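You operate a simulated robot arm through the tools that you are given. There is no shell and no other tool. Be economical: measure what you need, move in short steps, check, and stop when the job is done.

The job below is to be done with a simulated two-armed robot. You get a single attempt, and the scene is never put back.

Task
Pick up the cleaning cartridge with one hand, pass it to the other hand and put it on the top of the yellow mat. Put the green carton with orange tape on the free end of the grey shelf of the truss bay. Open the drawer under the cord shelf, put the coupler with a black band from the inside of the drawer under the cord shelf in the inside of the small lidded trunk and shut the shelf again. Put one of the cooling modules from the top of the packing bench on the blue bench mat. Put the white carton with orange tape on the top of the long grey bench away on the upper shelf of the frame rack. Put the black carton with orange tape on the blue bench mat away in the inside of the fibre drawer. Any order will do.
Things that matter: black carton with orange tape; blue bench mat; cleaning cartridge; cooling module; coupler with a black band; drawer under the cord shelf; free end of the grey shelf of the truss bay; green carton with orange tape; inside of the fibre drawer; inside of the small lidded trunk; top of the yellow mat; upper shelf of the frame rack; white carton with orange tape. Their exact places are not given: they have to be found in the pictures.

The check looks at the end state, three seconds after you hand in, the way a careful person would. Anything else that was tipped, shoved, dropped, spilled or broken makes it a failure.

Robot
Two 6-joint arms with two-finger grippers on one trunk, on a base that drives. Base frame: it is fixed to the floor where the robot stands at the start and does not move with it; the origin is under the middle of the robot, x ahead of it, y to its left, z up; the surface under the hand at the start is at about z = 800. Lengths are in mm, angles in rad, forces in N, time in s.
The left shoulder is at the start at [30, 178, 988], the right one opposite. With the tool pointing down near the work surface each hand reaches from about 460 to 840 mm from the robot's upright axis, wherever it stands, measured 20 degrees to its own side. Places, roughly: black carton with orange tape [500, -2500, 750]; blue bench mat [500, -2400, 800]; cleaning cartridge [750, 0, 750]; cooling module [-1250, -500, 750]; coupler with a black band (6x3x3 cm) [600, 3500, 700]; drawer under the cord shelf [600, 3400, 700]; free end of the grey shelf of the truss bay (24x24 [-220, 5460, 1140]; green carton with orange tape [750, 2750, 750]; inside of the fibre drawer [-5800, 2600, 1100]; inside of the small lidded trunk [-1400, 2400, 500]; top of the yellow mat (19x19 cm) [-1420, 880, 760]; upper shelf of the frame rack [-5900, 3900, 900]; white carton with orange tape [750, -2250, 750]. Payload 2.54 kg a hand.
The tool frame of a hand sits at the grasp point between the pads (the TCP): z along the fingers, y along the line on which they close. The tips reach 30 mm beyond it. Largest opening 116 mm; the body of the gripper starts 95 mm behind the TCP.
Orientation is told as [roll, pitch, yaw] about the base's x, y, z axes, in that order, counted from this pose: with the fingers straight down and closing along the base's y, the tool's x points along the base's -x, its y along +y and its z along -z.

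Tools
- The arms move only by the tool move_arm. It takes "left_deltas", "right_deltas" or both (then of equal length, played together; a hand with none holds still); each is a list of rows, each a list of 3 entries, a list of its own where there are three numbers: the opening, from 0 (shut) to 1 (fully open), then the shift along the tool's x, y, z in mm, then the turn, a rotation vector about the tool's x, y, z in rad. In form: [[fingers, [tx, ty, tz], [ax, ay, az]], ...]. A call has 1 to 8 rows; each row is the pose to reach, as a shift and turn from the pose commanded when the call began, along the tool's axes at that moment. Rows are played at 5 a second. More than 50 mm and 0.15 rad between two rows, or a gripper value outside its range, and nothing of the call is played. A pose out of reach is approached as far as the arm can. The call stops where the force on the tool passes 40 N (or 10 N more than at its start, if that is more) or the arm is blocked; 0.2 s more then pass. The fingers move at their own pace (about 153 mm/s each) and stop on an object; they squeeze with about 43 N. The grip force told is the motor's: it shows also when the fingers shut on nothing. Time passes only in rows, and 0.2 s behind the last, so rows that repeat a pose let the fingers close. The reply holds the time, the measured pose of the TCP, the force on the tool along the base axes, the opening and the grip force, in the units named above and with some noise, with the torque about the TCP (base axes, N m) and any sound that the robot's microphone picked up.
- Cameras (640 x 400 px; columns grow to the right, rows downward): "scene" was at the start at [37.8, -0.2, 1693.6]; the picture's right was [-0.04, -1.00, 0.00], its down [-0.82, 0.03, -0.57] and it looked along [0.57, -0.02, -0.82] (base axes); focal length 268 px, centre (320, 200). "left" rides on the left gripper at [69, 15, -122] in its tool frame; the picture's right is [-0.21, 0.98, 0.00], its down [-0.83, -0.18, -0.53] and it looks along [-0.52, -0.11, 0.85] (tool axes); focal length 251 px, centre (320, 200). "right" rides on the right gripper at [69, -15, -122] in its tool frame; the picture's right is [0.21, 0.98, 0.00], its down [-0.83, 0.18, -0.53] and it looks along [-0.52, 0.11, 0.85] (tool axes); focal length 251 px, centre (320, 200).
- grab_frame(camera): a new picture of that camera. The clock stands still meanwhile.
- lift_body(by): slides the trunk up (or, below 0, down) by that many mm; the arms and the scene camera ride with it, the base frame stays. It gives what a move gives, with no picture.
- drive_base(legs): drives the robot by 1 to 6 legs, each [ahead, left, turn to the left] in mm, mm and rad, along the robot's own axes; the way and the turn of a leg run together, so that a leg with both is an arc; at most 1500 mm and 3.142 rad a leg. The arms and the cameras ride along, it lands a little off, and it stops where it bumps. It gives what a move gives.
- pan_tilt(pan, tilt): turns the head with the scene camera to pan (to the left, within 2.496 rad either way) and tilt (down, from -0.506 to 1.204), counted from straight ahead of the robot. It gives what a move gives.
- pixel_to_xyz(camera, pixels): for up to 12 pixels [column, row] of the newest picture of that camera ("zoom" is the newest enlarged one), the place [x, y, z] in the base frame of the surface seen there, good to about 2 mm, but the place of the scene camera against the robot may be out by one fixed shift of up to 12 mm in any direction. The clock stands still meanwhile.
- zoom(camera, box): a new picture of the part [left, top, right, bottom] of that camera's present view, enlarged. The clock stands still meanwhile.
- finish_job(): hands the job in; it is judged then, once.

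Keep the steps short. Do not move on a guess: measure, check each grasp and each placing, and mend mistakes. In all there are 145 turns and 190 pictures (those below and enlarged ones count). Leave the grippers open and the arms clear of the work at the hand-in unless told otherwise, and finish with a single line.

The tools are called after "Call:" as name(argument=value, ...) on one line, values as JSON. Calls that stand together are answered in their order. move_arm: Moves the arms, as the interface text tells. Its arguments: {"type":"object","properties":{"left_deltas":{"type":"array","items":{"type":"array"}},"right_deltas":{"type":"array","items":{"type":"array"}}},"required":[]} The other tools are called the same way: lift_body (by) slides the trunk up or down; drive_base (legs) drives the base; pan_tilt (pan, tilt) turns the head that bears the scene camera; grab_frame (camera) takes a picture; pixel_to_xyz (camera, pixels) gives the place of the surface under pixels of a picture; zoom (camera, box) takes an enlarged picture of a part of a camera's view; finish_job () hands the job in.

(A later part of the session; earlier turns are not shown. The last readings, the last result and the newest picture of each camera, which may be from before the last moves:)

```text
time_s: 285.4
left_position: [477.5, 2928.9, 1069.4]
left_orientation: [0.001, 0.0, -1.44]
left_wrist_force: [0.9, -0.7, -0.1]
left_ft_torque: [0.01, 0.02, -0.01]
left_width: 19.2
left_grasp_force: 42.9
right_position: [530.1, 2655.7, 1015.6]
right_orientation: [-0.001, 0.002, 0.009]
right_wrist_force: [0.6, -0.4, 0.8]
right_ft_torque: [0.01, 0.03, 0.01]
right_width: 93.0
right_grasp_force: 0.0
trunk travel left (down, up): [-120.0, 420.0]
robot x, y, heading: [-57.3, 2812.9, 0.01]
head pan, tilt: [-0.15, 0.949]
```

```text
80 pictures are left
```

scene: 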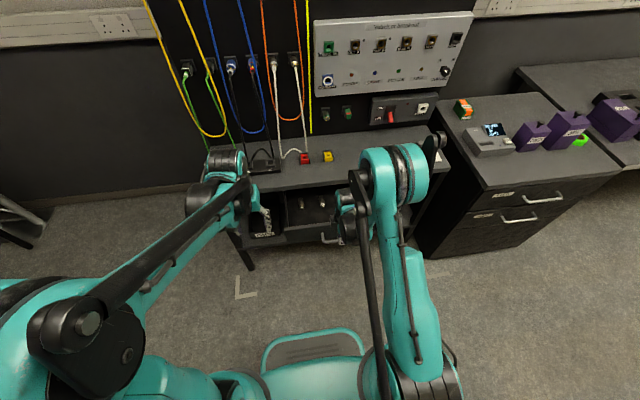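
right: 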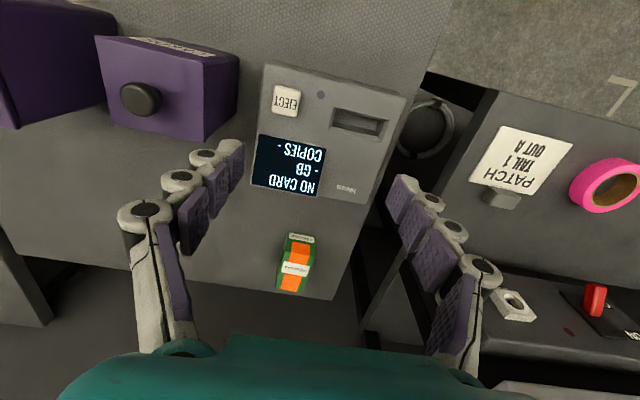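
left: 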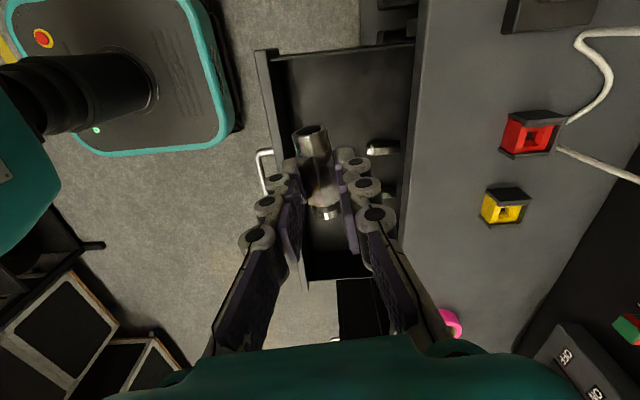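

Call:
zoom(camera="right", box=[250, 210, 350, 310])

Call:
pixel_to_xyz(camera="right", pixels=[[288, 250], [310, 252], [282, 285], [302, 288], [297, 262], [300, 240], [320, 265], [360, 250], [350, 300], [380, 120]])

```text
4.00 times, centred on (300, 260) of right
```

zoom: 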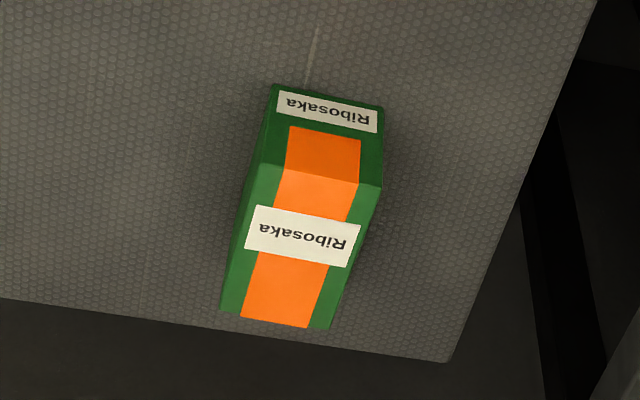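

```text
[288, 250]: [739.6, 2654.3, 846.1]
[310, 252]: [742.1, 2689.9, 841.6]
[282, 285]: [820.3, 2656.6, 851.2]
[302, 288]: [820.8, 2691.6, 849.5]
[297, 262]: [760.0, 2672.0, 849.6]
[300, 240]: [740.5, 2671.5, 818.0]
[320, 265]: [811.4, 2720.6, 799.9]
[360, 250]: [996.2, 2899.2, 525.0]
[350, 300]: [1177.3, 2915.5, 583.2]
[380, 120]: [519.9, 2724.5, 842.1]
```

The green carton's centre is (782,2673), yaw about 0, top 850. I'll drive 45 mm forward, then reach over it.

Call:
drive_base(legs=[[45, 0, -0.008]])

Call:
move_arm(right_deltas=[[0.7, [-48, 4, 0], [0, 0, 0]], [0.7, [-96, 8, 0], [0, 0, 0]], [0.7, [-144, 12, 0], [0, 0, 0]], [0.7, [-190, 16, 15], [0, 0, 0]], [0.7, [-198, 16, 60], [0, 0, 0]], [0.7, [-198, 16, 105], [0, 0, 0]]])

Call:
grab_frame(camera="right")

```text
time_s: 286.3
left_position: [523.5, 2925.1, 1070.1]
left_orientation: [0.0, 0.0, -1.449]
left_wrist_force: [0.3, -0.6, -1.4]
left_ft_torque: [0.01, 0.08, 0.02]
left_width: 19.0
left_grasp_force: 43.3
right_position: [573.4, 2649.6, 1014.2]
right_orientation: [0.0, 0.005, 0.004]
right_wrist_force: [0.4, 0.6, -0.6]
right_ft_torque: [-0.03, 0.09, 0.02]
right_width: 92.6
right_grasp_force: 0.0
trunk travel left (down, up): [-120.0, 420.0]
robot x, y, heading: [-13.5, 2811.5, 0.005]
head pan, tilt: [-0.15, 0.949]
```

```text
time_s: 287.7
left_position: [522.7, 2924.5, 1070.3]
left_orientation: [0.0, 0.0, -1.447]
left_wrist_force: [-0.1, 0.1, -0.2]
left_ft_torque: [0.0, 0.03, 0.03]
left_width: 19.1
left_grasp_force: 43.6
right_position: [770.4, 2664.3, 908.0]
right_orientation: [0.0, 0.002, 0.002]
right_wrist_force: [0.3, -0.1, -0.1]
right_ft_torque: [0.01, 0.02, -0.02]
right_width: 81.0
right_grasp_force: 0.1
trunk travel left (down, up): [-120.0, 420.0]
robot x, y, heading: [-18.9, 2812.7, 0.006]
head pan, tilt: [-0.15, 0.949]
```

```text
78 pictures are left
```

right: 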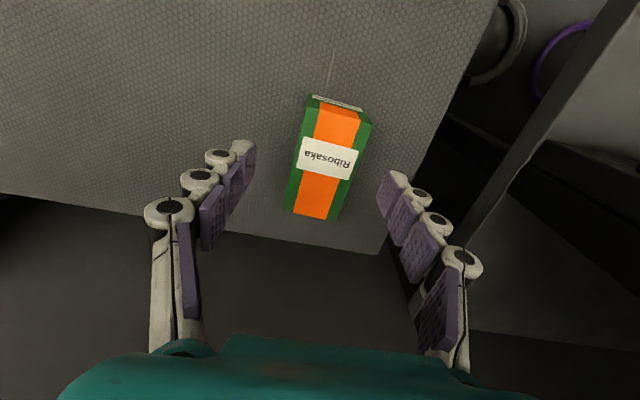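

I'll shift 8 mm left and 8 mm forward, lower to TCP z 841, grip and lift.

Call:
move_arm(right_deltas=[[0.7, [-8, 8, 10], [0, 0, 0]], [0.7, [-8, 8, 45], [0, 0, 0]], [0.7, [-8, 8, 67], [0, 0, 0]], [0, [-8, 8, 67], [0, 0, 0]], [0, [-8, 8, 67], [0, 0, 0]], [0, [-8, 8, 50], [0, 0, 0]], [0, [-8, 8, 5], [0, 0, 0]], [0, [-5, 8, -40], [0, 0, 0]]])

Call:
move_arm(right_deltas=[[0, [20, 0, -40], [0, 0, 0]], [0, [60, 0, -65], [0, 0, 0]], [0, [105, 0, -80], [0, 0, 0]], [0, [150, 0, -95], [0, 0, 0]], [0, [195, 0, -110], [0, 0, 0]], [0, [240, 0, -120], [0, 0, 0]]])

Call:
grab_frame(camera="right")

```text
time_s: 289.5
left_position: [520.9, 2924.7, 1071.3]
left_orientation: [-0.001, 0.0, -1.448]
left_wrist_force: [-0.6, 0.5, -0.3]
left_ft_torque: [0.0, -0.03, -0.02]
left_width: 18.9
left_grasp_force: 43.2
right_position: [772.6, 2674.3, 949.7]
right_orientation: [-0.001, 0.0, 0.003]
right_wrist_force: [-0.6, 0.0, -2.2]
right_ft_torque: [-0.02, 0.0, 0.03]
right_width: 49.2
right_grasp_force: 43.4
trunk travel left (down, up): [-120.0, 420.0]
robot x, y, heading: [-11.2, 2813.1, 0.006]
head pan, tilt: [-0.15, 0.949]
```

```text
time_s: 290.9
left_position: [521.8, 2924.6, 1070.8]
left_orientation: [0.003, 0.001, -1.449]
left_wrist_force: [0.0, 0.0, -0.6]
left_ft_torque: [-0.02, -0.02, 0.01]
left_width: 18.8
left_grasp_force: 42.9
right_position: [534.5, 2672.8, 1071.2]
right_orientation: [0.0, -0.003, 0.004]
right_wrist_force: [-0.3, -0.6, -1.9]
right_ft_torque: [-0.01, 0.0, 0.0]
right_width: 49.2
right_grasp_force: 43.3
trunk travel left (down, up): [-120.0, 420.0]
robot x, y, heading: [-12.4, 2814.9, 0.004]
head pan, tilt: [-0.15, 0.949]
```

```text
77 pictures are left
```

right: 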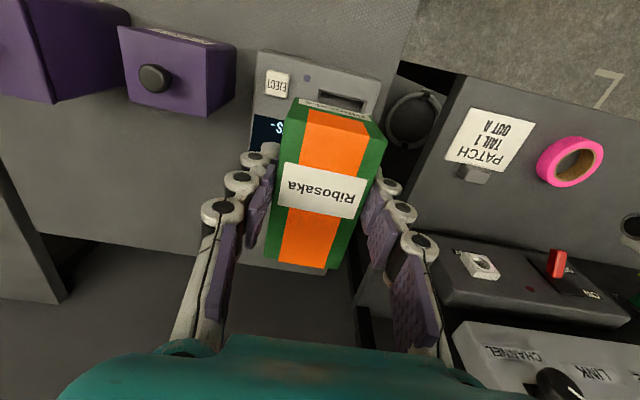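

The green carton is held. I'll back away from the cabinet and look over the right shoulder toward the lidded trunk.

Call:
drive_base(legs=[[-250, 0, 0]])

Call:
pan_tilt(pan=2.49, tilt=0.6)

Call:
grab_frame(camera="scene")

Call:
pan_tilt(pan=-2.49, tilt=0.6)

Call:
grab_frame(camera="scene")

```text
time_s: 292.8
left_position: [270.0, 2924.0, 1070.6]
left_orientation: [0.001, -0.001, -1.445]
left_wrist_force: [0.5, 1.0, -0.4]
left_ft_torque: [0.0, -0.06, 0.05]
left_width: 19.0
left_grasp_force: 43.1
right_position: [284.1, 2673.3, 1071.0]
right_orientation: [-0.001, 0.0, 0.007]
right_wrist_force: [-1.2, 0.1, -1.7]
right_ft_torque: [0.0, -0.02, 0.0]
right_width: 48.8
right_grasp_force: 42.8
trunk travel left (down, up): [-120.0, 420.0]
robot x, y, heading: [-262.6, 2809.7, 0.004]
head pan, tilt: [-0.15, 0.949]
```

```text
time_s: 295.1
left_position: [270.6, 2924.8, 1070.9]
left_orientation: [0.0, -0.001, -1.443]
left_wrist_force: [-1.3, 0.3, -0.2]
left_ft_torque: [0.03, 0.0, -0.03]
left_width: 19.1
left_grasp_force: 43.1
right_position: [284.9, 2673.7, 1070.8]
right_orientation: [0.001, 0.0, 0.008]
right_wrist_force: [-0.6, -0.2, -2.9]
right_ft_torque: [0.03, 0.03, -0.01]
right_width: 48.6
right_grasp_force: 43.0
trunk travel left (down, up): [-120.0, 420.0]
robot x, y, heading: [-266.6, 2813.7, 0.011]
head pan, tilt: [2.491, 0.6]
```

```text
76 pictures are left
```

scene: 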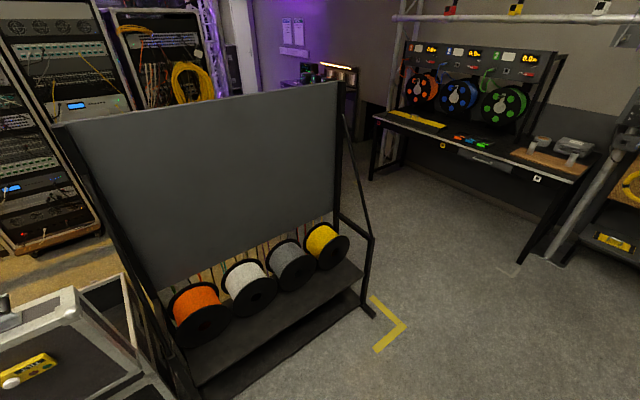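

```text
time_s: 299.1
left_position: [270.3, 2925.4, 1070.9]
left_orientation: [0.001, -0.001, -1.444]
left_wrist_force: [0.3, -0.6, -1.1]
left_ft_torque: [0.01, 0.0, -0.01]
left_width: 18.9
left_grasp_force: 43.1
right_position: [286.6, 2674.1, 1070.7]
right_orientation: [-0.002, 0.001, 0.007]
right_wrist_force: [0.3, -0.1, -1.8]
right_ft_torque: [0.02, 0.02, 0.05]
right_width: 49.0
right_grasp_force: 42.8
trunk travel left (down, up): [-120.0, 420.0]
robot x, y, heading: [-264.1, 2812.9, 0.008]
head pan, tilt: [-2.491, 0.6]
```

```text
75 pictures are left
```

scene: 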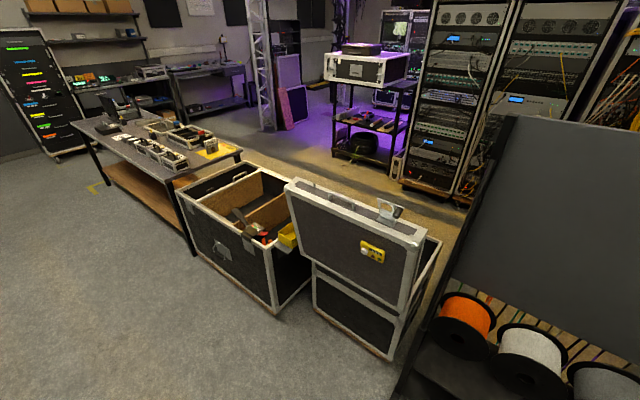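

Call:
pixel_to_xyz(camera="scene", pixels=[[350, 205], [295, 185], [425, 237], [435, 245], [315, 265], [390, 355], [380, 340], [290, 235], [270, 305], [405, 320], [360, 248], [500, 120]])

Call:
zoom(camera="scene", box=[230, 150, 470, 370])

```text
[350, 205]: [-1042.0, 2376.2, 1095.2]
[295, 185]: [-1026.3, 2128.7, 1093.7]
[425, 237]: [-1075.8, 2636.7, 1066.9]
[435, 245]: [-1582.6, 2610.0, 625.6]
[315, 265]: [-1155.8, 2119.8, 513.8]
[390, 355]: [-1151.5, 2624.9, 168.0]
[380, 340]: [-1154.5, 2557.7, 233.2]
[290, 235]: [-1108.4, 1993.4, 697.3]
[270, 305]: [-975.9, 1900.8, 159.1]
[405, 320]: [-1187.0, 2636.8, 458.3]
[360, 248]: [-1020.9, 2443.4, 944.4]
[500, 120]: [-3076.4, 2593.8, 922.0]
```

```text
1.82 times, centred on (350, 260) of scene
```

zoom: 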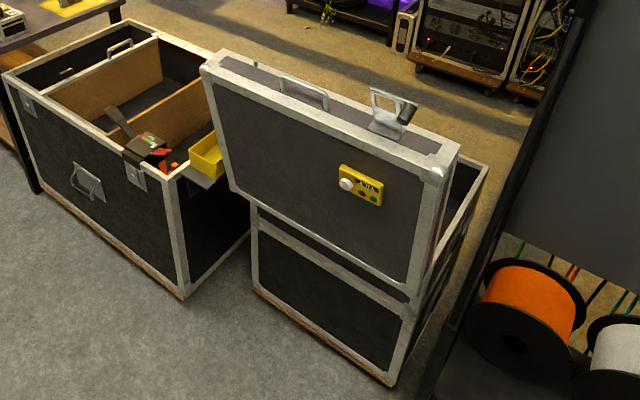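

The lidded trunk opens toward the west, with its lid standing on our side (top z about 1095), so the coupler is best placed from the west. The truss bay shelf is on the way, so I'll put the green carton there first. I'll go to (−312,4560), face +y, and raise the trunk.

Call:
drive_base(legs=[[-48, 0, 0], [0, 1400, 0], [0, 330, 0], [0, 0, 1.563]])

Call:
lift_body(by=200)

Call:
pan_tilt(pan=0.0, tilt=0.5)

Call:
grab_frame(camera="scene")

```text
time_s: 312.1
left_position: [-442.6, 5082.7, 1070.1]
left_orientation: [0.001, 0.0, 0.109]
left_wrist_force: [-0.8, -0.2, -0.6]
left_ft_torque: [0.0, 0.03, 0.01]
left_width: 19.0
left_grasp_force: 42.6
right_position: [-192.3, 5093.3, 1069.9]
right_orientation: [-0.001, 0.0, 1.56]
right_wrist_force: [-0.3, 0.3, -2.6]
right_ft_torque: [-0.02, 0.04, -0.01]
right_width: 48.9
right_grasp_force: 42.9
trunk travel left (down, up): [-120.0, 420.0]
robot x, y, heading: [-338.0, 4546.0, 1.554]
head pan, tilt: [-2.491, 0.6]
```

```text
time_s: 314.3
left_position: [-443.4, 5082.8, 1271.0]
left_orientation: [0.0, 0.0, 0.109]
left_wrist_force: [-0.1, 0.1, -0.4]
left_ft_torque: [0.0, -0.04, 0.03]
left_width: 19.0
left_grasp_force: 43.2
right_position: [-190.9, 5093.3, 1270.9]
right_orientation: [0.001, 0.0, 1.561]
right_wrist_force: [-0.3, 0.3, -2.6]
right_ft_torque: [-0.03, -0.06, 0.04]
right_width: 48.8
right_grasp_force: 42.8
trunk travel left (down, up): [-320.0, 220.0]
robot x, y, heading: [-337.6, 4546.1, 1.557]
head pan, tilt: [-2.491, 0.6]
```

```text
time_s: 316.5
left_position: [-443.2, 5081.3, 1268.8]
left_orientation: [-0.001, 0.001, 0.111]
left_wrist_force: [0.0, 0.6, -0.3]
left_ft_torque: [-0.01, 0.02, -0.02]
left_width: 19.0
left_grasp_force: 43.0
right_position: [-192.1, 5090.9, 1270.5]
right_orientation: [-0.001, -0.001, 1.559]
right_wrist_force: [-0.2, -0.4, -2.6]
right_ft_torque: [-0.05, -0.01, -0.01]
right_width: 48.9
right_grasp_force: 42.8
trunk travel left (down, up): [-320.0, 220.0]
robot x, y, heading: [-335.1, 4544.2, 1.561]
head pan, tilt: [0.0, 0.499]
```

```text
73 pictures are left
```

scene: 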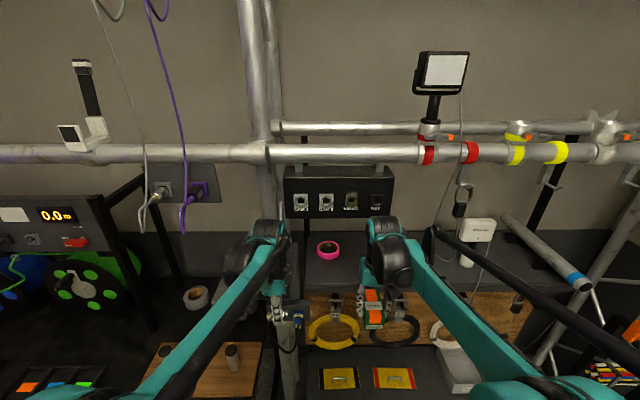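

Call:
pixel_to_xyz(camera="scene", pixels=[[258, 100], [285, 290], [330, 152], [328, 248], [345, 265], [375, 300], [300, 265], [355, 240], [410, 245], [395, 272], [275, 100]])

Call:
zoom(camera="scene", box=[220, 130, 440, 350])

```text
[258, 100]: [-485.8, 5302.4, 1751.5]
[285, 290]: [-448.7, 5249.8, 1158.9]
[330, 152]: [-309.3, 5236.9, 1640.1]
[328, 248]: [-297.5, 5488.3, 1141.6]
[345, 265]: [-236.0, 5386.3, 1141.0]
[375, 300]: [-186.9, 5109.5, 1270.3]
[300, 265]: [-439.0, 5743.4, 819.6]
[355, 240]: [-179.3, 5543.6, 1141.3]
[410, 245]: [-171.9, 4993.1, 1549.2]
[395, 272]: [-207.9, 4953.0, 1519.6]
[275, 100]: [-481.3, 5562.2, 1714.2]
```

```text
1.82 times, centred on (330, 240) of scene
```

zoom: 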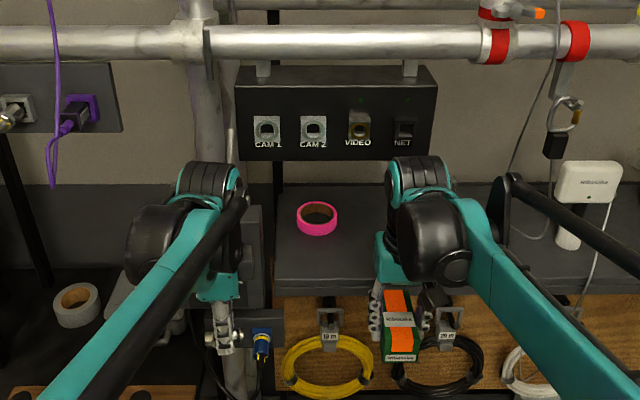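

Call:
pixel_to_xyz(camera="scene", pixels=[[425, 275], [450, 310], [480, 340], [510, 370], [540, 395], [440, 235], [500, 275], [560, 315], [620, 350]])

```text
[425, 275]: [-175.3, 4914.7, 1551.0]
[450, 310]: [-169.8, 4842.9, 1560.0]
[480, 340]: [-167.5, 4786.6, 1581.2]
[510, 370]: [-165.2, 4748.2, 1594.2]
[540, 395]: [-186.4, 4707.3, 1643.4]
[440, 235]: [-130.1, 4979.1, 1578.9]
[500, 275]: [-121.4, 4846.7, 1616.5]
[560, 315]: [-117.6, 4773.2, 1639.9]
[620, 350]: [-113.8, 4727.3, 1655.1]
```

The right wrist head is about 280 mm above the TCP and the pipe is at y 5237, z about 1605 at its underside. I'll tuck the left hand back, lower the trunk 55 so everything passes under the pipe, and drive forward 200.

Call:
move_arm(left_deltas=[[0, [-15, -30, 0], [0, 0, 0]], [0, [-30, -60, 0], [0, 0, 0]], [0, [-45, -90, 0], [0, 0, 0]], [0, [-60, -120, 0], [0, 0, 0]]])

Call:
lift_body(by=-55)

Call:
drive_base(legs=[[200, 0, 0.01]])

Call:
grab_frame(camera="scene")

Call:
grab_frame(camera="right")

```text
time_s: 317.5
left_position: [-368.6, 4968.9, 1271.0]
left_orientation: [0.002, -0.001, 0.108]
left_wrist_force: [-0.5, 0.7, 0.0]
left_ft_torque: [0.0, 0.02, -0.03]
left_width: 19.0
left_grasp_force: 43.0
right_position: [-192.3, 5090.9, 1271.1]
right_orientation: [0.001, -0.002, 1.56]
right_wrist_force: [-0.4, -0.9, -1.6]
right_ft_torque: [-0.02, 0.0, 0.01]
right_width: 48.9
right_grasp_force: 43.2
trunk travel left (down, up): [-320.0, 220.0]
robot x, y, heading: [-333.4, 4545.9, 1.56]
head pan, tilt: [0.0, 0.499]
```

```text
time_s: 318.5
left_position: [-369.2, 4970.4, 1215.7]
left_orientation: [0.001, 0.0, 0.11]
left_wrist_force: [-1.1, -0.2, -0.6]
left_ft_torque: [0.02, 0.0, 0.03]
left_width: 19.0
left_grasp_force: 43.1
right_position: [-192.2, 5093.6, 1216.2]
right_orientation: [0.0, -0.001, 1.56]
right_wrist_force: [0.7, -0.5, -1.9]
right_ft_torque: [-0.02, -0.01, 0.05]
right_width: 49.0
right_grasp_force: 42.8
trunk travel left (down, up): [-265.0, 275.0]
robot x, y, heading: [-338.3, 4545.8, 1.561]
head pan, tilt: [0.0, 0.499]
```

```text
time_s: 319.9
left_position: [-365.2, 5088.8, 1226.0]
left_orientation: [0.026, -0.007, 0.099]
left_wrist_force: [-0.6, -1.3, 0.4]
left_ft_torque: [0.05, -0.01, 0.02]
left_width: 18.7
left_grasp_force: 43.2
right_position: [-191.7, 5190.8, 1221.4]
right_orientation: [-0.004, -0.022, 1.563]
right_wrist_force: [-0.5, -1.3, -2.3]
right_ft_torque: [0.02, 0.02, 0.02]
right_width: 49.0
right_grasp_force: 42.8
trunk travel left (down, up): [-265.0, 275.0]
robot x, y, heading: [-336.8, 4690.7, 1.547]
head pan, tilt: [0.0, 0.499]
stopped in leg 1: the robot was blocked; the commanded pose is now the measured one
```

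```text
71 pictures are left
```

scene: 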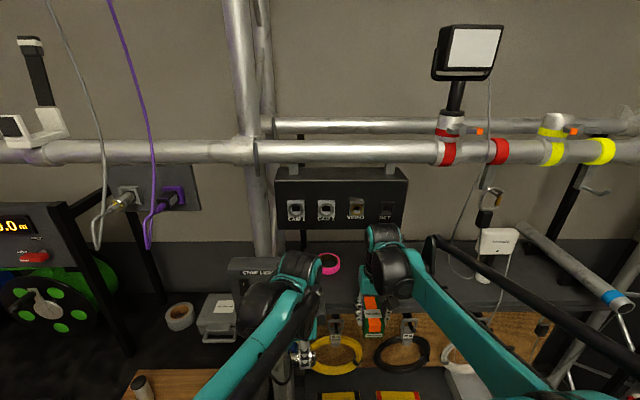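

```text
70 pictures are left
```

right: 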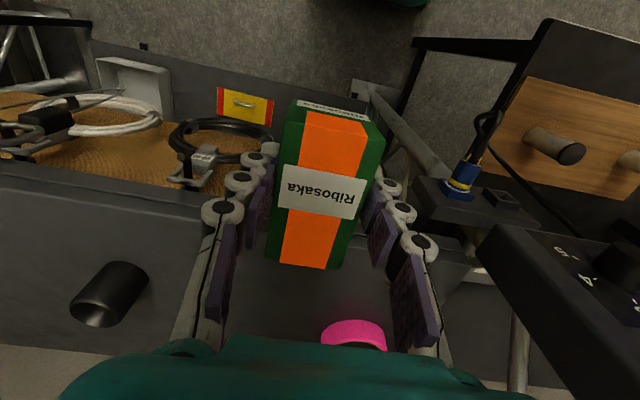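

The base was blocked at y about 4690 and the robot is tilted slightly. I'll back off 50 mm and look at what is in front of the base.

Call:
drive_base(legs=[[-50, 0, 0]])

Call:
pan_tilt(pan=0.0, tilt=1.1)

Call:
grab_frame(camera="scene")

```text
time_s: 320.9
left_position: [-364.5, 5072.6, 1213.3]
left_orientation: [-0.001, 0.003, 0.106]
left_wrist_force: [0.5, 0.8, -0.1]
left_ft_torque: [-0.01, 0.03, 0.05]
left_width: 19.1
left_grasp_force: 43.3
right_position: [-189.3, 5178.5, 1204.6]
right_orientation: [-0.001, 0.007, 1.566]
right_wrist_force: [0.6, 0.0, -2.4]
right_ft_torque: [-0.05, 0.01, 0.01]
right_width: 48.8
right_grasp_force: 43.2
trunk travel left (down, up): [-265.0, 275.0]
robot x, y, heading: [-337.2, 4640.1, 1.56]
head pan, tilt: [0.0, 0.499]
```

```text
time_s: 321.9
left_position: [-364.8, 5071.9, 1214.4]
left_orientation: [-0.001, 0.0, 0.106]
left_wrist_force: [0.1, 0.4, -1.4]
left_ft_torque: [-0.01, 0.0, 0.01]
left_width: 19.2
left_grasp_force: 43.2
right_position: [-189.3, 5177.8, 1205.5]
right_orientation: [0.0, 0.005, 1.565]
right_wrist_force: [0.3, 0.6, -1.9]
right_ft_torque: [-0.03, 0.01, 0.0]
right_width: 48.9
right_grasp_force: 43.3
trunk travel left (down, up): [-265.0, 275.0]
robot x, y, heading: [-334.7, 4643.9, 1.56]
head pan, tilt: [0.0, 1.1]
```

```text
69 pictures are left
```

scene: 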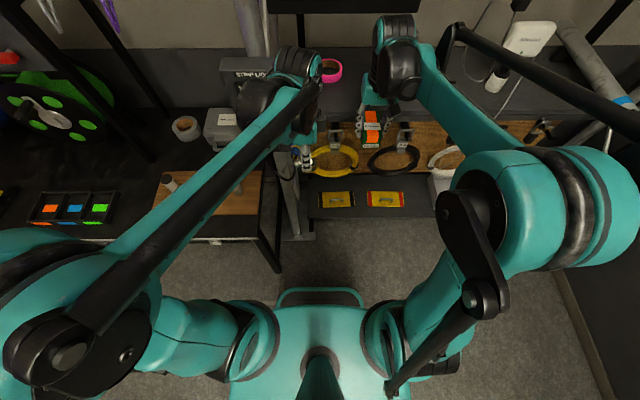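

The table leg at left (275,265) blocks the base. I'll instead use more arm reach: back off 150, raise the trunk 200, lower both hands 190 by arm, then come forward again.

Call:
drive_base(legs=[[-150, 0, 0.01]])

Call:
lift_body(by=200)

Call:
move_arm(right_deltas=[[0, [-25, 0, 40], [0, 0, 0]], [0, [-50, 0, 80], [0, 0, 0]], [0, [-80, 0, 115], [0, 0, 0]], [0, [-110, 0, 150], [0, 0, 0]], [0, [-120, 0, 190], [0, 0, 0]]])

Call:
pan_tilt(pan=-0.15, tilt=0.7)

Call:
grab_frame(camera="scene")

```text
time_s: 323.2
left_position: [-369.0, 4922.3, 1215.5]
left_orientation: [0.001, 0.0, 0.114]
left_wrist_force: [0.0, -0.4, -0.7]
left_ft_torque: [0.02, 0.02, -0.03]
left_width: 18.9
left_grasp_force: 42.8
right_position: [-194.9, 5029.2, 1205.4]
right_orientation: [0.002, 0.006, 1.573]
right_wrist_force: [-0.2, -0.7, -1.7]
right_ft_torque: [0.05, 0.0, -0.01]
right_width: 48.7
right_grasp_force: 43.0
trunk travel left (down, up): [-265.0, 275.0]
robot x, y, heading: [-335.5, 4498.4, 1.567]
head pan, tilt: [0.0, 1.1]
```

```text
time_s: 325.4
left_position: [-369.8, 4923.6, 1415.2]
left_orientation: [0.001, 0.001, 0.114]
left_wrist_force: [0.8, -0.4, -0.8]
left_ft_torque: [-0.01, 0.01, -0.03]
left_width: 18.8
left_grasp_force: 43.5
right_position: [-195.3, 5030.1, 1404.2]
right_orientation: [-0.002, 0.004, 1.576]
right_wrist_force: [-0.7, -0.8, -2.3]
right_ft_torque: [-0.02, -0.01, 0.02]
right_width: 49.0
right_grasp_force: 43.4
trunk travel left (down, up): [-465.0, 75.0]
robot x, y, heading: [-334.2, 4497.6, 1.57]
head pan, tilt: [0.0, 1.1]
```

```text
time_s: 326.6
left_position: [-369.5, 4923.3, 1414.4]
left_orientation: [-0.001, 0.001, 0.114]
left_wrist_force: [-0.3, 0.6, -0.5]
left_ft_torque: [-0.01, 0.02, 0.03]
left_width: 18.9
left_grasp_force: 42.8
right_position: [-194.6, 5150.6, 1211.9]
right_orientation: [0.001, 0.007, 1.574]
right_wrist_force: [-0.4, 0.0, -2.3]
right_ft_torque: [-0.03, -0.03, 0.0]
right_width: 48.8
right_grasp_force: 43.1
trunk travel left (down, up): [-465.0, 75.0]
robot x, y, heading: [-335.0, 4497.1, 1.568]
head pan, tilt: [0.0, 1.1]
```

```text
time_s: 327.5
left_position: [-370.5, 4923.4, 1414.7]
left_orientation: [-0.001, 0.0, 0.116]
left_wrist_force: [0.1, 0.5, -0.7]
left_ft_torque: [-0.04, -0.02, 0.01]
left_width: 18.9
left_grasp_force: 43.1
right_position: [-195.0, 5148.8, 1213.7]
right_orientation: [-0.002, 0.006, 1.574]
right_wrist_force: [-0.2, 0.3, -2.6]
right_ft_torque: [-0.02, 0.02, 0.02]
right_width: 48.9
right_grasp_force: 43.1
trunk travel left (down, up): [-465.0, 75.0]
robot x, y, heading: [-336.4, 4493.7, 1.564]
head pan, tilt: [-0.15, 0.7]
```

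```text
68 pictures are left
```

scene: 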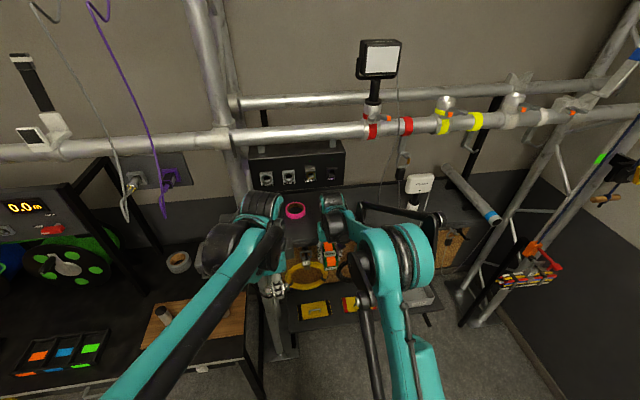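

Call:
pixel_to_xyz(camera="scene", pixels=[[400, 240], [425, 260], [380, 215], [430, 215], [340, 215], [360, 240], [370, 125], [300, 132]])

Call:
drive_base(legs=[[125, 0, 0]])

Call:
grab_frame(camera="scene")

```text
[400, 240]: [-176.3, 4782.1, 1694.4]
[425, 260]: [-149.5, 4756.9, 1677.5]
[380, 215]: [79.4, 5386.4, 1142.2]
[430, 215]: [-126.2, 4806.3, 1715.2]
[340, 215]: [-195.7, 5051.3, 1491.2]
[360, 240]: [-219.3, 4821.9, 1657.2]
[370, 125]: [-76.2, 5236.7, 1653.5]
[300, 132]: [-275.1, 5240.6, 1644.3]
```

```text
time_s: 328.5
left_position: [-369.1, 4968.9, 1418.6]
left_orientation: [0.01, 0.0, 0.113]
left_wrist_force: [-0.7, 0.3, -0.7]
left_ft_torque: [-0.02, 0.01, 0.02]
left_width: 19.1
left_grasp_force: 42.6
right_position: [-193.4, 5185.7, 1217.5]
right_orientation: [-0.002, -0.001, 1.576]
right_wrist_force: [-0.2, -0.3, -2.6]
right_ft_torque: [-0.05, 0.01, -0.01]
right_width: 49.0
right_grasp_force: 43.0
trunk travel left (down, up): [-465.0, 75.0]
robot x, y, heading: [-335.2, 4551.1, 1.561]
head pan, tilt: [-0.15, 0.7]
stopped in leg 1: the robot was blocked; the commanded pose is now the measured one
```

```text
67 pictures are left
```

scene: 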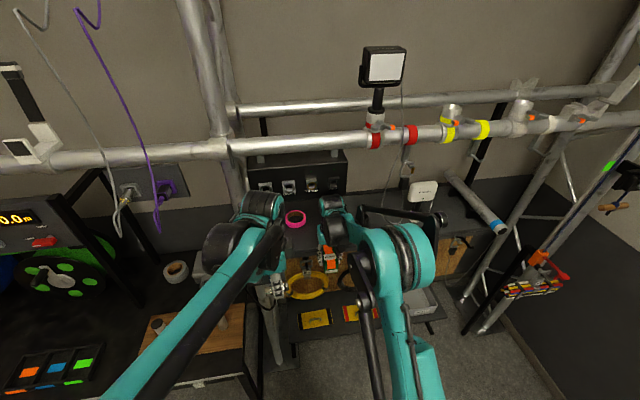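

Blocked again, this time at y 4551 with the trunk high, so probably the head or an arm. I'll back off 60 and look upward.

Call:
drive_base(legs=[[-60, 0, 0]])

Call:
pan_tilt(pan=0.0, tilt=-0.3)

Call:
grab_frame(camera="scene")

Call:
pan_tilt(pan=0.6, tilt=0.6)

Call:
grab_frame(camera="scene")

```text
time_s: 329.4
left_position: [-368.9, 4929.2, 1413.7]
left_orientation: [-0.002, 0.002, 0.113]
left_wrist_force: [-0.5, 0.9, -0.5]
left_ft_torque: [-0.1, -0.03, 0.01]
left_width: 19.1
left_grasp_force: 43.1
right_position: [-193.9, 5143.6, 1208.1]
right_orientation: [-0.001, 0.013, 1.574]
right_wrist_force: [-0.1, 0.8, -2.2]
right_ft_torque: [-0.07, 0.02, -0.04]
right_width: 49.0
right_grasp_force: 42.7
trunk travel left (down, up): [-465.0, 75.0]
robot x, y, heading: [-335.1, 4493.0, 1.562]
head pan, tilt: [-0.15, 0.7]
```

```text
time_s: 330.7
left_position: [-367.6, 4923.1, 1414.1]
left_orientation: [0.001, 0.0, 0.111]
left_wrist_force: [0.0, 0.3, -0.4]
left_ft_torque: [0.03, -0.03, 0.01]
left_width: 18.9
left_grasp_force: 42.3
right_position: [-194.2, 5137.3, 1210.8]
right_orientation: [0.0, 0.007, 1.574]
right_wrist_force: [-0.6, -0.9, -1.6]
right_ft_torque: [0.01, 0.0, -0.01]
right_width: 48.8
right_grasp_force: 42.9
trunk travel left (down, up): [-465.0, 75.0]
robot x, y, heading: [-336.7, 4497.4, 1.563]
head pan, tilt: [0.0, -0.3]
```

```text
66 pictures are left
```

scene: 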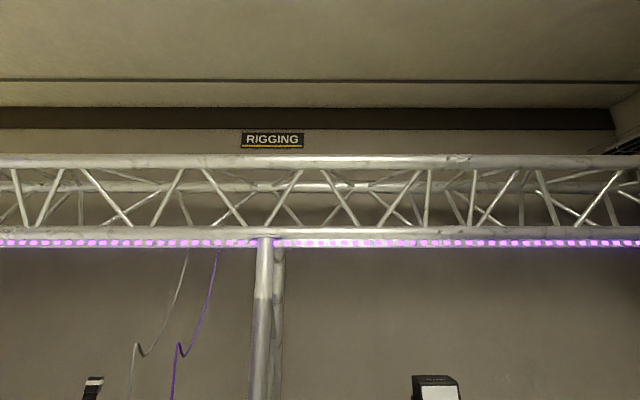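

```text
time_s: 331.9
left_position: [-369.1, 4922.9, 1414.7]
left_orientation: [0.001, -0.001, 0.112]
left_wrist_force: [-0.2, 0.1, -0.3]
left_ft_torque: [0.03, -0.01, -0.01]
left_width: 18.9
left_grasp_force: 43.6
right_position: [-194.2, 5138.9, 1210.2]
right_orientation: [-0.003, 0.01, 1.574]
right_wrist_force: [-0.6, 0.1, -2.5]
right_ft_torque: [-0.02, 0.0, -0.04]
right_width: 48.8
right_grasp_force: 42.8
trunk travel left (down, up): [-465.0, 75.0]
robot x, y, heading: [-339.7, 4496.0, 1.563]
head pan, tilt: [0.6, 0.6]
```

```text
65 pictures are left
```

scene: 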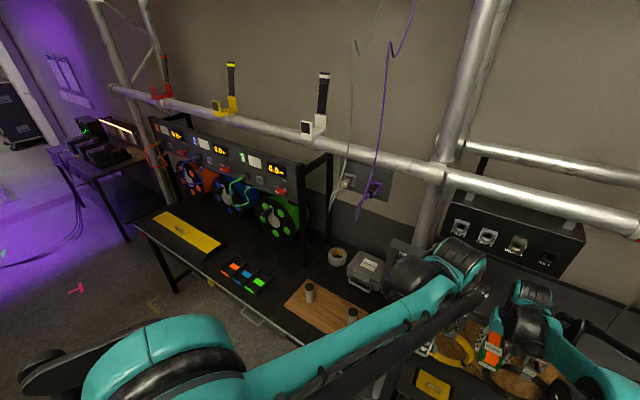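

Both blocks happened with the right hand at y about 5190, so something is just ahead of the carton or the right arm. I'll look through the right camera and measure the shelf edge.

Call:
grab_frame(camera="right")

Call:
pixel_to_xyz(camera="right", pixels=[[150, 200], [200, 215], [150, 240], [300, 290], [240, 290], [180, 150], [420, 260], [360, 300], [380, 290], [440, 180], [400, 110]])

```text
64 pictures are left
```

right: 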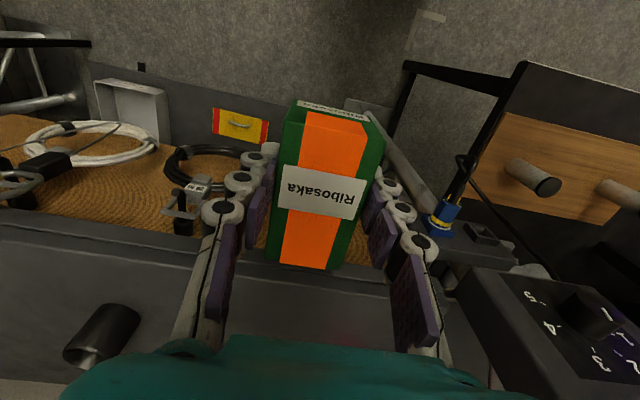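

```text
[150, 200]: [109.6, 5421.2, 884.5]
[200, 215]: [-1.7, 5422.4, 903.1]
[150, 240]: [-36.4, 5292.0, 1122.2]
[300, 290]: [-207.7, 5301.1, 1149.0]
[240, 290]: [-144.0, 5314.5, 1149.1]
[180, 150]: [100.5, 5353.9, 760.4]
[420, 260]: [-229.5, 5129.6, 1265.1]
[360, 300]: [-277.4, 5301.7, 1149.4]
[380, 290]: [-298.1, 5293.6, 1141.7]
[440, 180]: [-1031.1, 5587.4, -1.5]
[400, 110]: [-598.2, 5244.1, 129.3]
```

Call:
pixel_to_xyz(camera="scene", pixels=[[460, 242], [475, 262], [420, 285], [530, 285], [520, 320], [575, 330], [385, 120], [350, 120], [470, 60], [600, 205], [150, 340], [310, 285]])

Call:
pan_tilt(pan=-0.5, tilt=0.6)

Call:
grab_frame(camera="scene")

```text
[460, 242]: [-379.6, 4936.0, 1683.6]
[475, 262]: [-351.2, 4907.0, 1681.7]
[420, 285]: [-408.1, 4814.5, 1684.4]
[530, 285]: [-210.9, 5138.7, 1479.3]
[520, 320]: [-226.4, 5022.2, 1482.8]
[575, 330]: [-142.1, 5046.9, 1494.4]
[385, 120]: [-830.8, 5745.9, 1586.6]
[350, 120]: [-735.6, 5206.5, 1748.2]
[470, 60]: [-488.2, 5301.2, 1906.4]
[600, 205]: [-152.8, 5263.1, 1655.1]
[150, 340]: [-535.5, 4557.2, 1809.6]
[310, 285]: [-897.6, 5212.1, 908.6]
```

```text
time_s: 333.2
left_position: [-368.8, 4923.5, 1414.8]
left_orientation: [0.002, 0.0, 0.114]
left_wrist_force: [-0.5, 0.0, -0.5]
left_ft_torque: [-0.02, 0.01, -0.02]
left_width: 19.0
left_grasp_force: 43.0
right_position: [-193.3, 5138.7, 1209.6]
right_orientation: [-0.001, 0.008, 1.575]
right_wrist_force: [1.2, 0.3, -1.9]
right_ft_torque: [0.0, -0.03, 0.03]
right_width: 49.0
right_grasp_force: 43.3
trunk travel left (down, up): [-465.0, 75.0]
robot x, y, heading: [-334.8, 4495.0, 1.565]
head pan, tilt: [-0.499, 0.6]
```

```text
63 pictures are left
```

scene: 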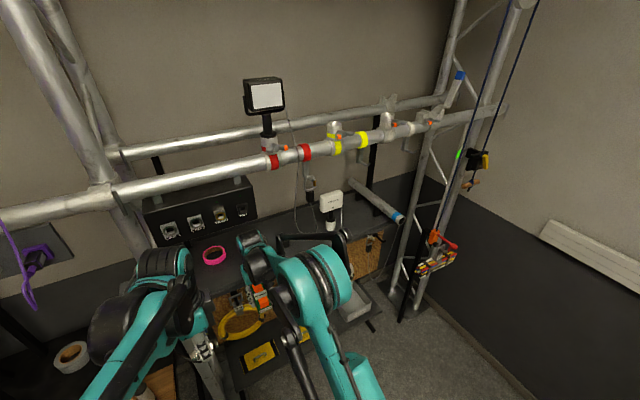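

Nothing visible blocks it, so I'll probe gently with the right arm alone, which is force-limited, moving forward in small steps.

Call:
move_arm(right_deltas=[[0, [-15, 0, 0], [0, 0, 0]], [0, [-30, 0, 0], [0, 0, 0]], [0, [-45, 0, 0], [0, 0, 0]], [0, [-60, 0, 0], [0, 0, 0]], [0, [-75, 0, 0], [0, 0, 0]]])

```text
time_s: 334.4
left_position: [-367.7, 4900.1, 1418.8]
left_orientation: [0.018, -0.003, 0.11]
left_wrist_force: [0.1, -0.3, -0.1]
left_ft_torque: [0.01, -0.01, -0.01]
left_width: 19.2
left_grasp_force: 43.6
right_position: [-194.1, 5188.3, 1209.0]
right_orientation: [-0.003, -0.004, 1.577]
right_wrist_force: [-0.8, 0.1, -1.4]
right_ft_torque: [-0.02, 0.02, -0.01]
right_width: 48.8
right_grasp_force: 42.5
trunk travel left (down, up): [-465.0, 75.0]
robot x, y, heading: [-340.4, 4491.4, 1.563]
head pan, tilt: [-0.499, 0.6]
```

The contact is on the right arm above the wrist sensor. I'll measure the black link near the right elbow at (310,238) and other high parts.

Call:
pixel_to_xyz(camera="scene", pixels=[[280, 237], [310, 236], [338, 233], [345, 242], [250, 240], [258, 262], [275, 265], [320, 260], [200, 185], [230, 180], [300, 285], [240, 238]])

Call:
zoom(camera="scene", box=[180, 150, 400, 330])

```text
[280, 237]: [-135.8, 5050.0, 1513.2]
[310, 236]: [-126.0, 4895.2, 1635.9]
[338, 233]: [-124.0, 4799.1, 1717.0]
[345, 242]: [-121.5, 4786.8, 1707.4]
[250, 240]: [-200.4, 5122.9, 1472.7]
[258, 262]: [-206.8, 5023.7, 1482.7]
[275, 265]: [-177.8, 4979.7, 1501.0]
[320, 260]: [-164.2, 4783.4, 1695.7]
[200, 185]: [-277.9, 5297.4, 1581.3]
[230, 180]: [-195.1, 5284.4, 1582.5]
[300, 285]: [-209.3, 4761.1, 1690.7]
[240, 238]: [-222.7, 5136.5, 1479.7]
```

```text
2.22 times, centred on (290, 240) of scene
```

zoom: 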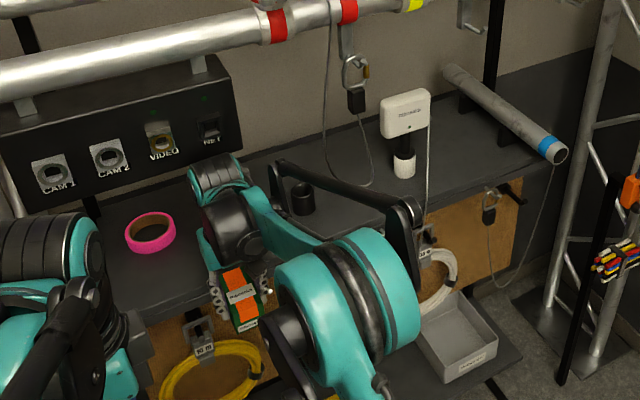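

The "CAM/VIDEO" box hangs from the front pipe. I'll measure it.

Call:
pixel_to_xyz(camera="scene", pixels=[[185, 228], [215, 220], [248, 205], [160, 243], [205, 235], [255, 218], [150, 205], [245, 180], [215, 232], [240, 222]])

```text
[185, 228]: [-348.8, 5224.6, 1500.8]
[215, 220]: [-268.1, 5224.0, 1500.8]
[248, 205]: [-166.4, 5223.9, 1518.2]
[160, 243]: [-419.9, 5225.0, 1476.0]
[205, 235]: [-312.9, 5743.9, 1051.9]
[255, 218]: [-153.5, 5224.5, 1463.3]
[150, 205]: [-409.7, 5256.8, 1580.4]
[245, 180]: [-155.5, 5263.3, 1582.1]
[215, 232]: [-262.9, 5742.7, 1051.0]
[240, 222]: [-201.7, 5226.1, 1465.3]
```

The CAM/VIDEO box (x −425…−155, y from 5214, z 1470–1590) hangs right where the wrist must pass, so a straight-down hand can't reach the free end. With the hand pitched forward the wrist stays low and in front. I'll back the arm off now, then drive to the cord desk to set the carton down and re-grip it pitched.

Call:
move_arm(right_deltas=[[0, [30, 0, 0], [0, 0, 0]], [0, [75, 0, 0], [0, 0, 0]], [0, [120, 0, 0], [0, 0, 0]], [0, [165, 0, 0], [0, 0, 0]]])

Call:
drive_base(legs=[[-150, 0, 0], [0, 0, -1.563], [0, -880, 0]])

Call:
lift_body(by=-300)

Call:
pan_tilt(pan=-0.1, tilt=0.75)

Call:
grab_frame(camera="scene")

```text
time_s: 335.4
left_position: [-368.2, 4923.9, 1415.0]
left_orientation: [0.001, 0.001, 0.113]
left_wrist_force: [-0.5, 0.6, -1.1]
left_ft_torque: [0.0, -0.01, 0.01]
left_width: 19.1
left_grasp_force: 42.8
right_position: [-193.7, 5047.8, 1211.5]
right_orientation: [-0.002, 0.009, 1.576]
right_wrist_force: [0.0, 0.5, -2.1]
right_ft_torque: [-0.05, 0.02, -0.01]
right_width: 48.9
right_grasp_force: 43.5
trunk travel left (down, up): [-465.0, 75.0]
robot x, y, heading: [-333.3, 4494.9, 1.566]
head pan, tilt: [-0.499, 0.6]
```

```text
time_s: 344.9
left_position: [99.3, 3489.3, 1415.0]
left_orientation: [0.004, -0.001, -1.439]
left_wrist_force: [-0.1, -0.3, -0.6]
left_ft_torque: [-0.02, 0.02, 0.01]
left_width: 18.7
left_grasp_force: 43.2
right_position: [227.1, 3317.7, 1211.3]
right_orientation: [-0.002, 0.01, 0.022]
right_wrist_force: [-0.2, -0.3, -2.4]
right_ft_torque: [0.02, 0.03, 0.02]
right_width: 49.0
right_grasp_force: 43.2
trunk travel left (down, up): [-465.0, 75.0]
robot x, y, heading: [-328.1, 3445.0, 0.01]
head pan, tilt: [-0.499, 0.6]
```

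```text
time_s: 347.9
left_position: [98.3, 3489.2, 1115.7]
left_orientation: [0.002, -0.001, -1.44]
left_wrist_force: [0.1, -0.3, -0.4]
left_ft_torque: [0.0, 0.02, -0.01]
left_width: 19.0
left_grasp_force: 43.2
right_position: [226.6, 3317.4, 911.9]
right_orientation: [-0.003, 0.009, 0.023]
right_wrist_force: [-0.1, 1.6, -1.4]
right_ft_torque: [0.03, 0.03, -0.02]
right_width: 49.1
right_grasp_force: 42.9
trunk travel left (down, up): [-165.0, 375.0]
robot x, y, heading: [-326.3, 3450.1, 0.015]
head pan, tilt: [-0.499, 0.6]
```

```text
time_s: 348.8
left_position: [100.4, 3489.5, 1114.9]
left_orientation: [0.002, 0.001, -1.441]
left_wrist_force: [0.3, -0.2, 0.2]
left_ft_torque: [-0.01, -0.02, -0.02]
left_width: 19.1
left_grasp_force: 43.2
right_position: [227.4, 3317.3, 910.9]
right_orientation: [-0.001, 0.01, 0.024]
right_wrist_force: [-0.4, -0.2, -1.2]
right_ft_torque: [0.01, 0.04, -0.02]
right_width: 49.0
right_grasp_force: 42.7
trunk travel left (down, up): [-165.0, 375.0]
robot x, y, heading: [-330.2, 3445.3, 0.012]
head pan, tilt: [-0.099, 0.75]
```

```text
61 pictures are left
```

scene: 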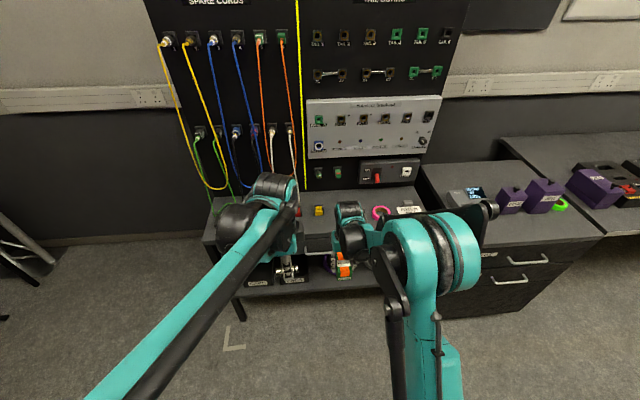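

Call:
pixel_to_xyz(camera="scene", pixels=[[319, 207], [319, 214], [380, 214], [312, 228], [325, 225], [365, 222], [408, 211], [420, 222], [372, 205], [345, 195]])

Call:
grab_frame(camera="right")

```text
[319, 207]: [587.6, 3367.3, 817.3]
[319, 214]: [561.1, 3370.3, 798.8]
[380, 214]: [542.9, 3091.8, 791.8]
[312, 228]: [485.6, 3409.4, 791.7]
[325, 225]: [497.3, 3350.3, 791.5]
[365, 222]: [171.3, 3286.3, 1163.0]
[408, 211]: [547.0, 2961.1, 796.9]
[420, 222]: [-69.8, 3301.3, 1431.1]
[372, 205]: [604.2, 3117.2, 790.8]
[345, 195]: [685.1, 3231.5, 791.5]
```

```text
60 pictures are left
```

right: 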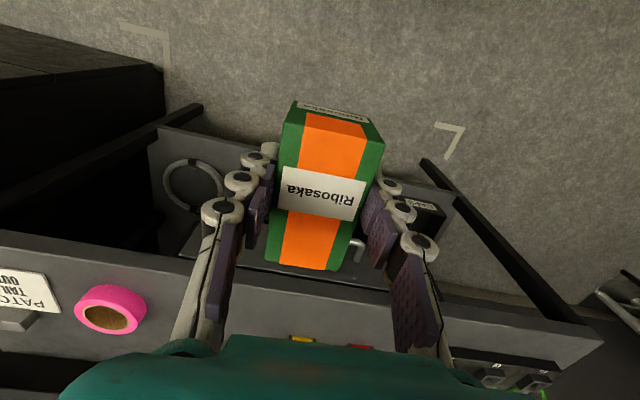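

The free desk area is around (530,3235). I'll drive there (forward 200, right 82), reach 100 mm further and set the carton down.

Call:
drive_base(legs=[[200, -80, -0.012]])

Call:
move_arm(right_deltas=[[0, [-35, 0, 0], [0, 0, 0]], [0, [-70, 0, 0], [0, 0, 0]], [0, [-103, 0, 0], [0, 0, 0]], [0, [-103, 0, 40], [0, 0, 0]], [0, [-103, 0, 62], [0, 0, 0]], [0, [-103, 0, 68], [0, 0, 0]]])

Call:
grab_frame(camera="right")

```text
time_s: 350.5
left_position: [303.1, 3404.5, 1115.1]
left_orientation: [0.002, 0.003, -1.454]
left_wrist_force: [1.2, -0.3, -0.8]
left_ft_torque: [0.07, 0.05, -0.01]
left_width: 19.0
left_grasp_force: 42.9
right_position: [426.8, 3231.3, 911.8]
right_orientation: [-0.002, 0.01, 0.009]
right_wrist_force: [0.0, 1.0, -2.8]
right_ft_torque: [0.02, 0.07, -0.01]
right_width: 48.8
right_grasp_force: 42.3
trunk travel left (down, up): [-165.0, 375.0]
robot x, y, heading: [-128.4, 3375.9, -0.003]
head pan, tilt: [-0.099, 0.75]
```

```text
time_s: 351.9
left_position: [299.8, 3404.7, 1114.7]
left_orientation: [0.003, -0.002, -1.454]
left_wrist_force: [-1.0, 0.5, -0.3]
left_ft_torque: [-0.01, 0.01, 0.02]
left_width: 19.1
left_grasp_force: 43.3
right_position: [528.8, 3230.6, 843.1]
right_orientation: [0.0, 0.007, 0.01]
right_wrist_force: [2.1, -0.7, 4.9]
right_ft_torque: [0.15, -0.47, -0.02]
right_width: 48.9
right_grasp_force: 43.5
trunk travel left (down, up): [-165.0, 375.0]
robot x, y, heading: [-128.2, 3369.2, 0.002]
head pan, tilt: [-0.099, 0.75]
```

```text
59 pictures are left
```

right: 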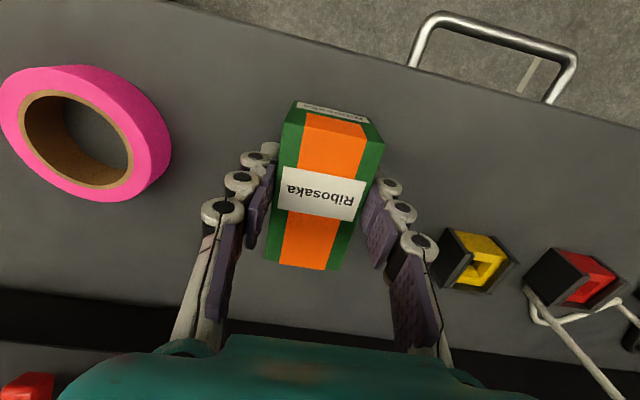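

It touched down. I'll release, rise 150 mm, then move back while pitching the hand 1.0 rad forward.

Call:
move_arm(right_deltas=[[0.6, [0, 0, 0], [0, 0, 0]], [0.6, [0, 0, 0], [0, 0, 0]], [0.6, [0, 0, -10], [0, 0, 0]], [0.6, [0, 0, -55], [0, 0, 0]], [0.6, [0, 0, -100], [0, 0, 0]], [0.6, [0, 0, -148], [0, 0, 0]]])

Call:
move_arm(right_deltas=[[0.6, [16, 0, 0], [0, -0.143, 0]], [0.6, [32, 0, 13], [0, -0.286, 0]], [0.6, [48, 0, 26], [0, -0.429, 0]], [0.6, [64, 0, 42], [0, -0.572, 0]], [0.6, [81, 0, 58], [0, -0.715, 0]], [0.6, [98, 0, 75], [0, -0.858, 0]], [0.6, [113, 0, 89], [0, -1.0, 0]]])

Call:
grab_frame(camera="right")

```text
time_s: 353.3
left_position: [300.6, 3405.1, 1115.1]
left_orientation: [0.003, 0.0, -1.455]
left_wrist_force: [-0.3, 0.7, -0.4]
left_ft_torque: [-0.01, -0.03, -0.01]
left_width: 18.8
left_grasp_force: 43.0
right_position: [528.8, 3230.7, 991.8]
right_orientation: [-0.002, 0.009, 0.008]
right_wrist_force: [-0.7, 0.7, 0.8]
right_ft_torque: [-0.03, -0.07, -0.01]
right_width: 69.5
right_grasp_force: 0.0
trunk travel left (down, up): [-165.0, 375.0]
robot x, y, heading: [-127.2, 3372.2, -0.003]
head pan, tilt: [-0.099, 0.75]
```

```text
time_s: 354.9
left_position: [301.8, 3404.9, 1115.0]
left_orientation: [0.001, -0.001, -1.454]
left_wrist_force: [-0.4, -0.2, 0.4]
left_ft_torque: [0.01, -0.01, 0.0]
left_width: 19.1
left_grasp_force: 42.4
right_position: [454.6, 3234.8, 971.4]
right_orientation: [-0.003, -0.991, 0.008]
right_wrist_force: [-0.5, 0.0, -0.1]
right_ft_torque: [-0.02, 0.02, 0.0]
right_width: 69.7
right_grasp_force: 0.0
right hand out of reach, approached as far as the arm can: row 6, 7
trunk travel left (down, up): [-165.0, 375.0]
robot x, y, heading: [-127.7, 3369.5, -0.005]
head pan, tilt: [-0.099, 0.75]
```

```text
58 pictures are left
```

right: 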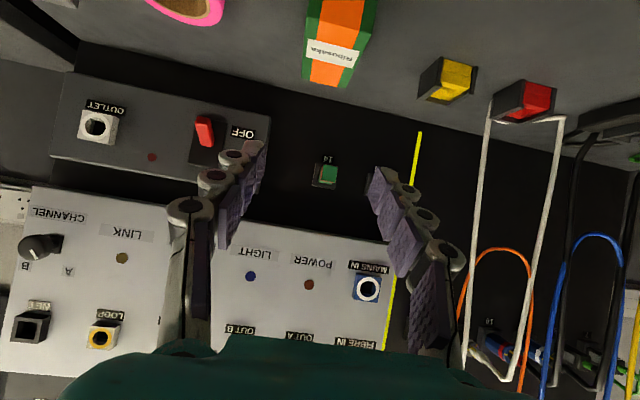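

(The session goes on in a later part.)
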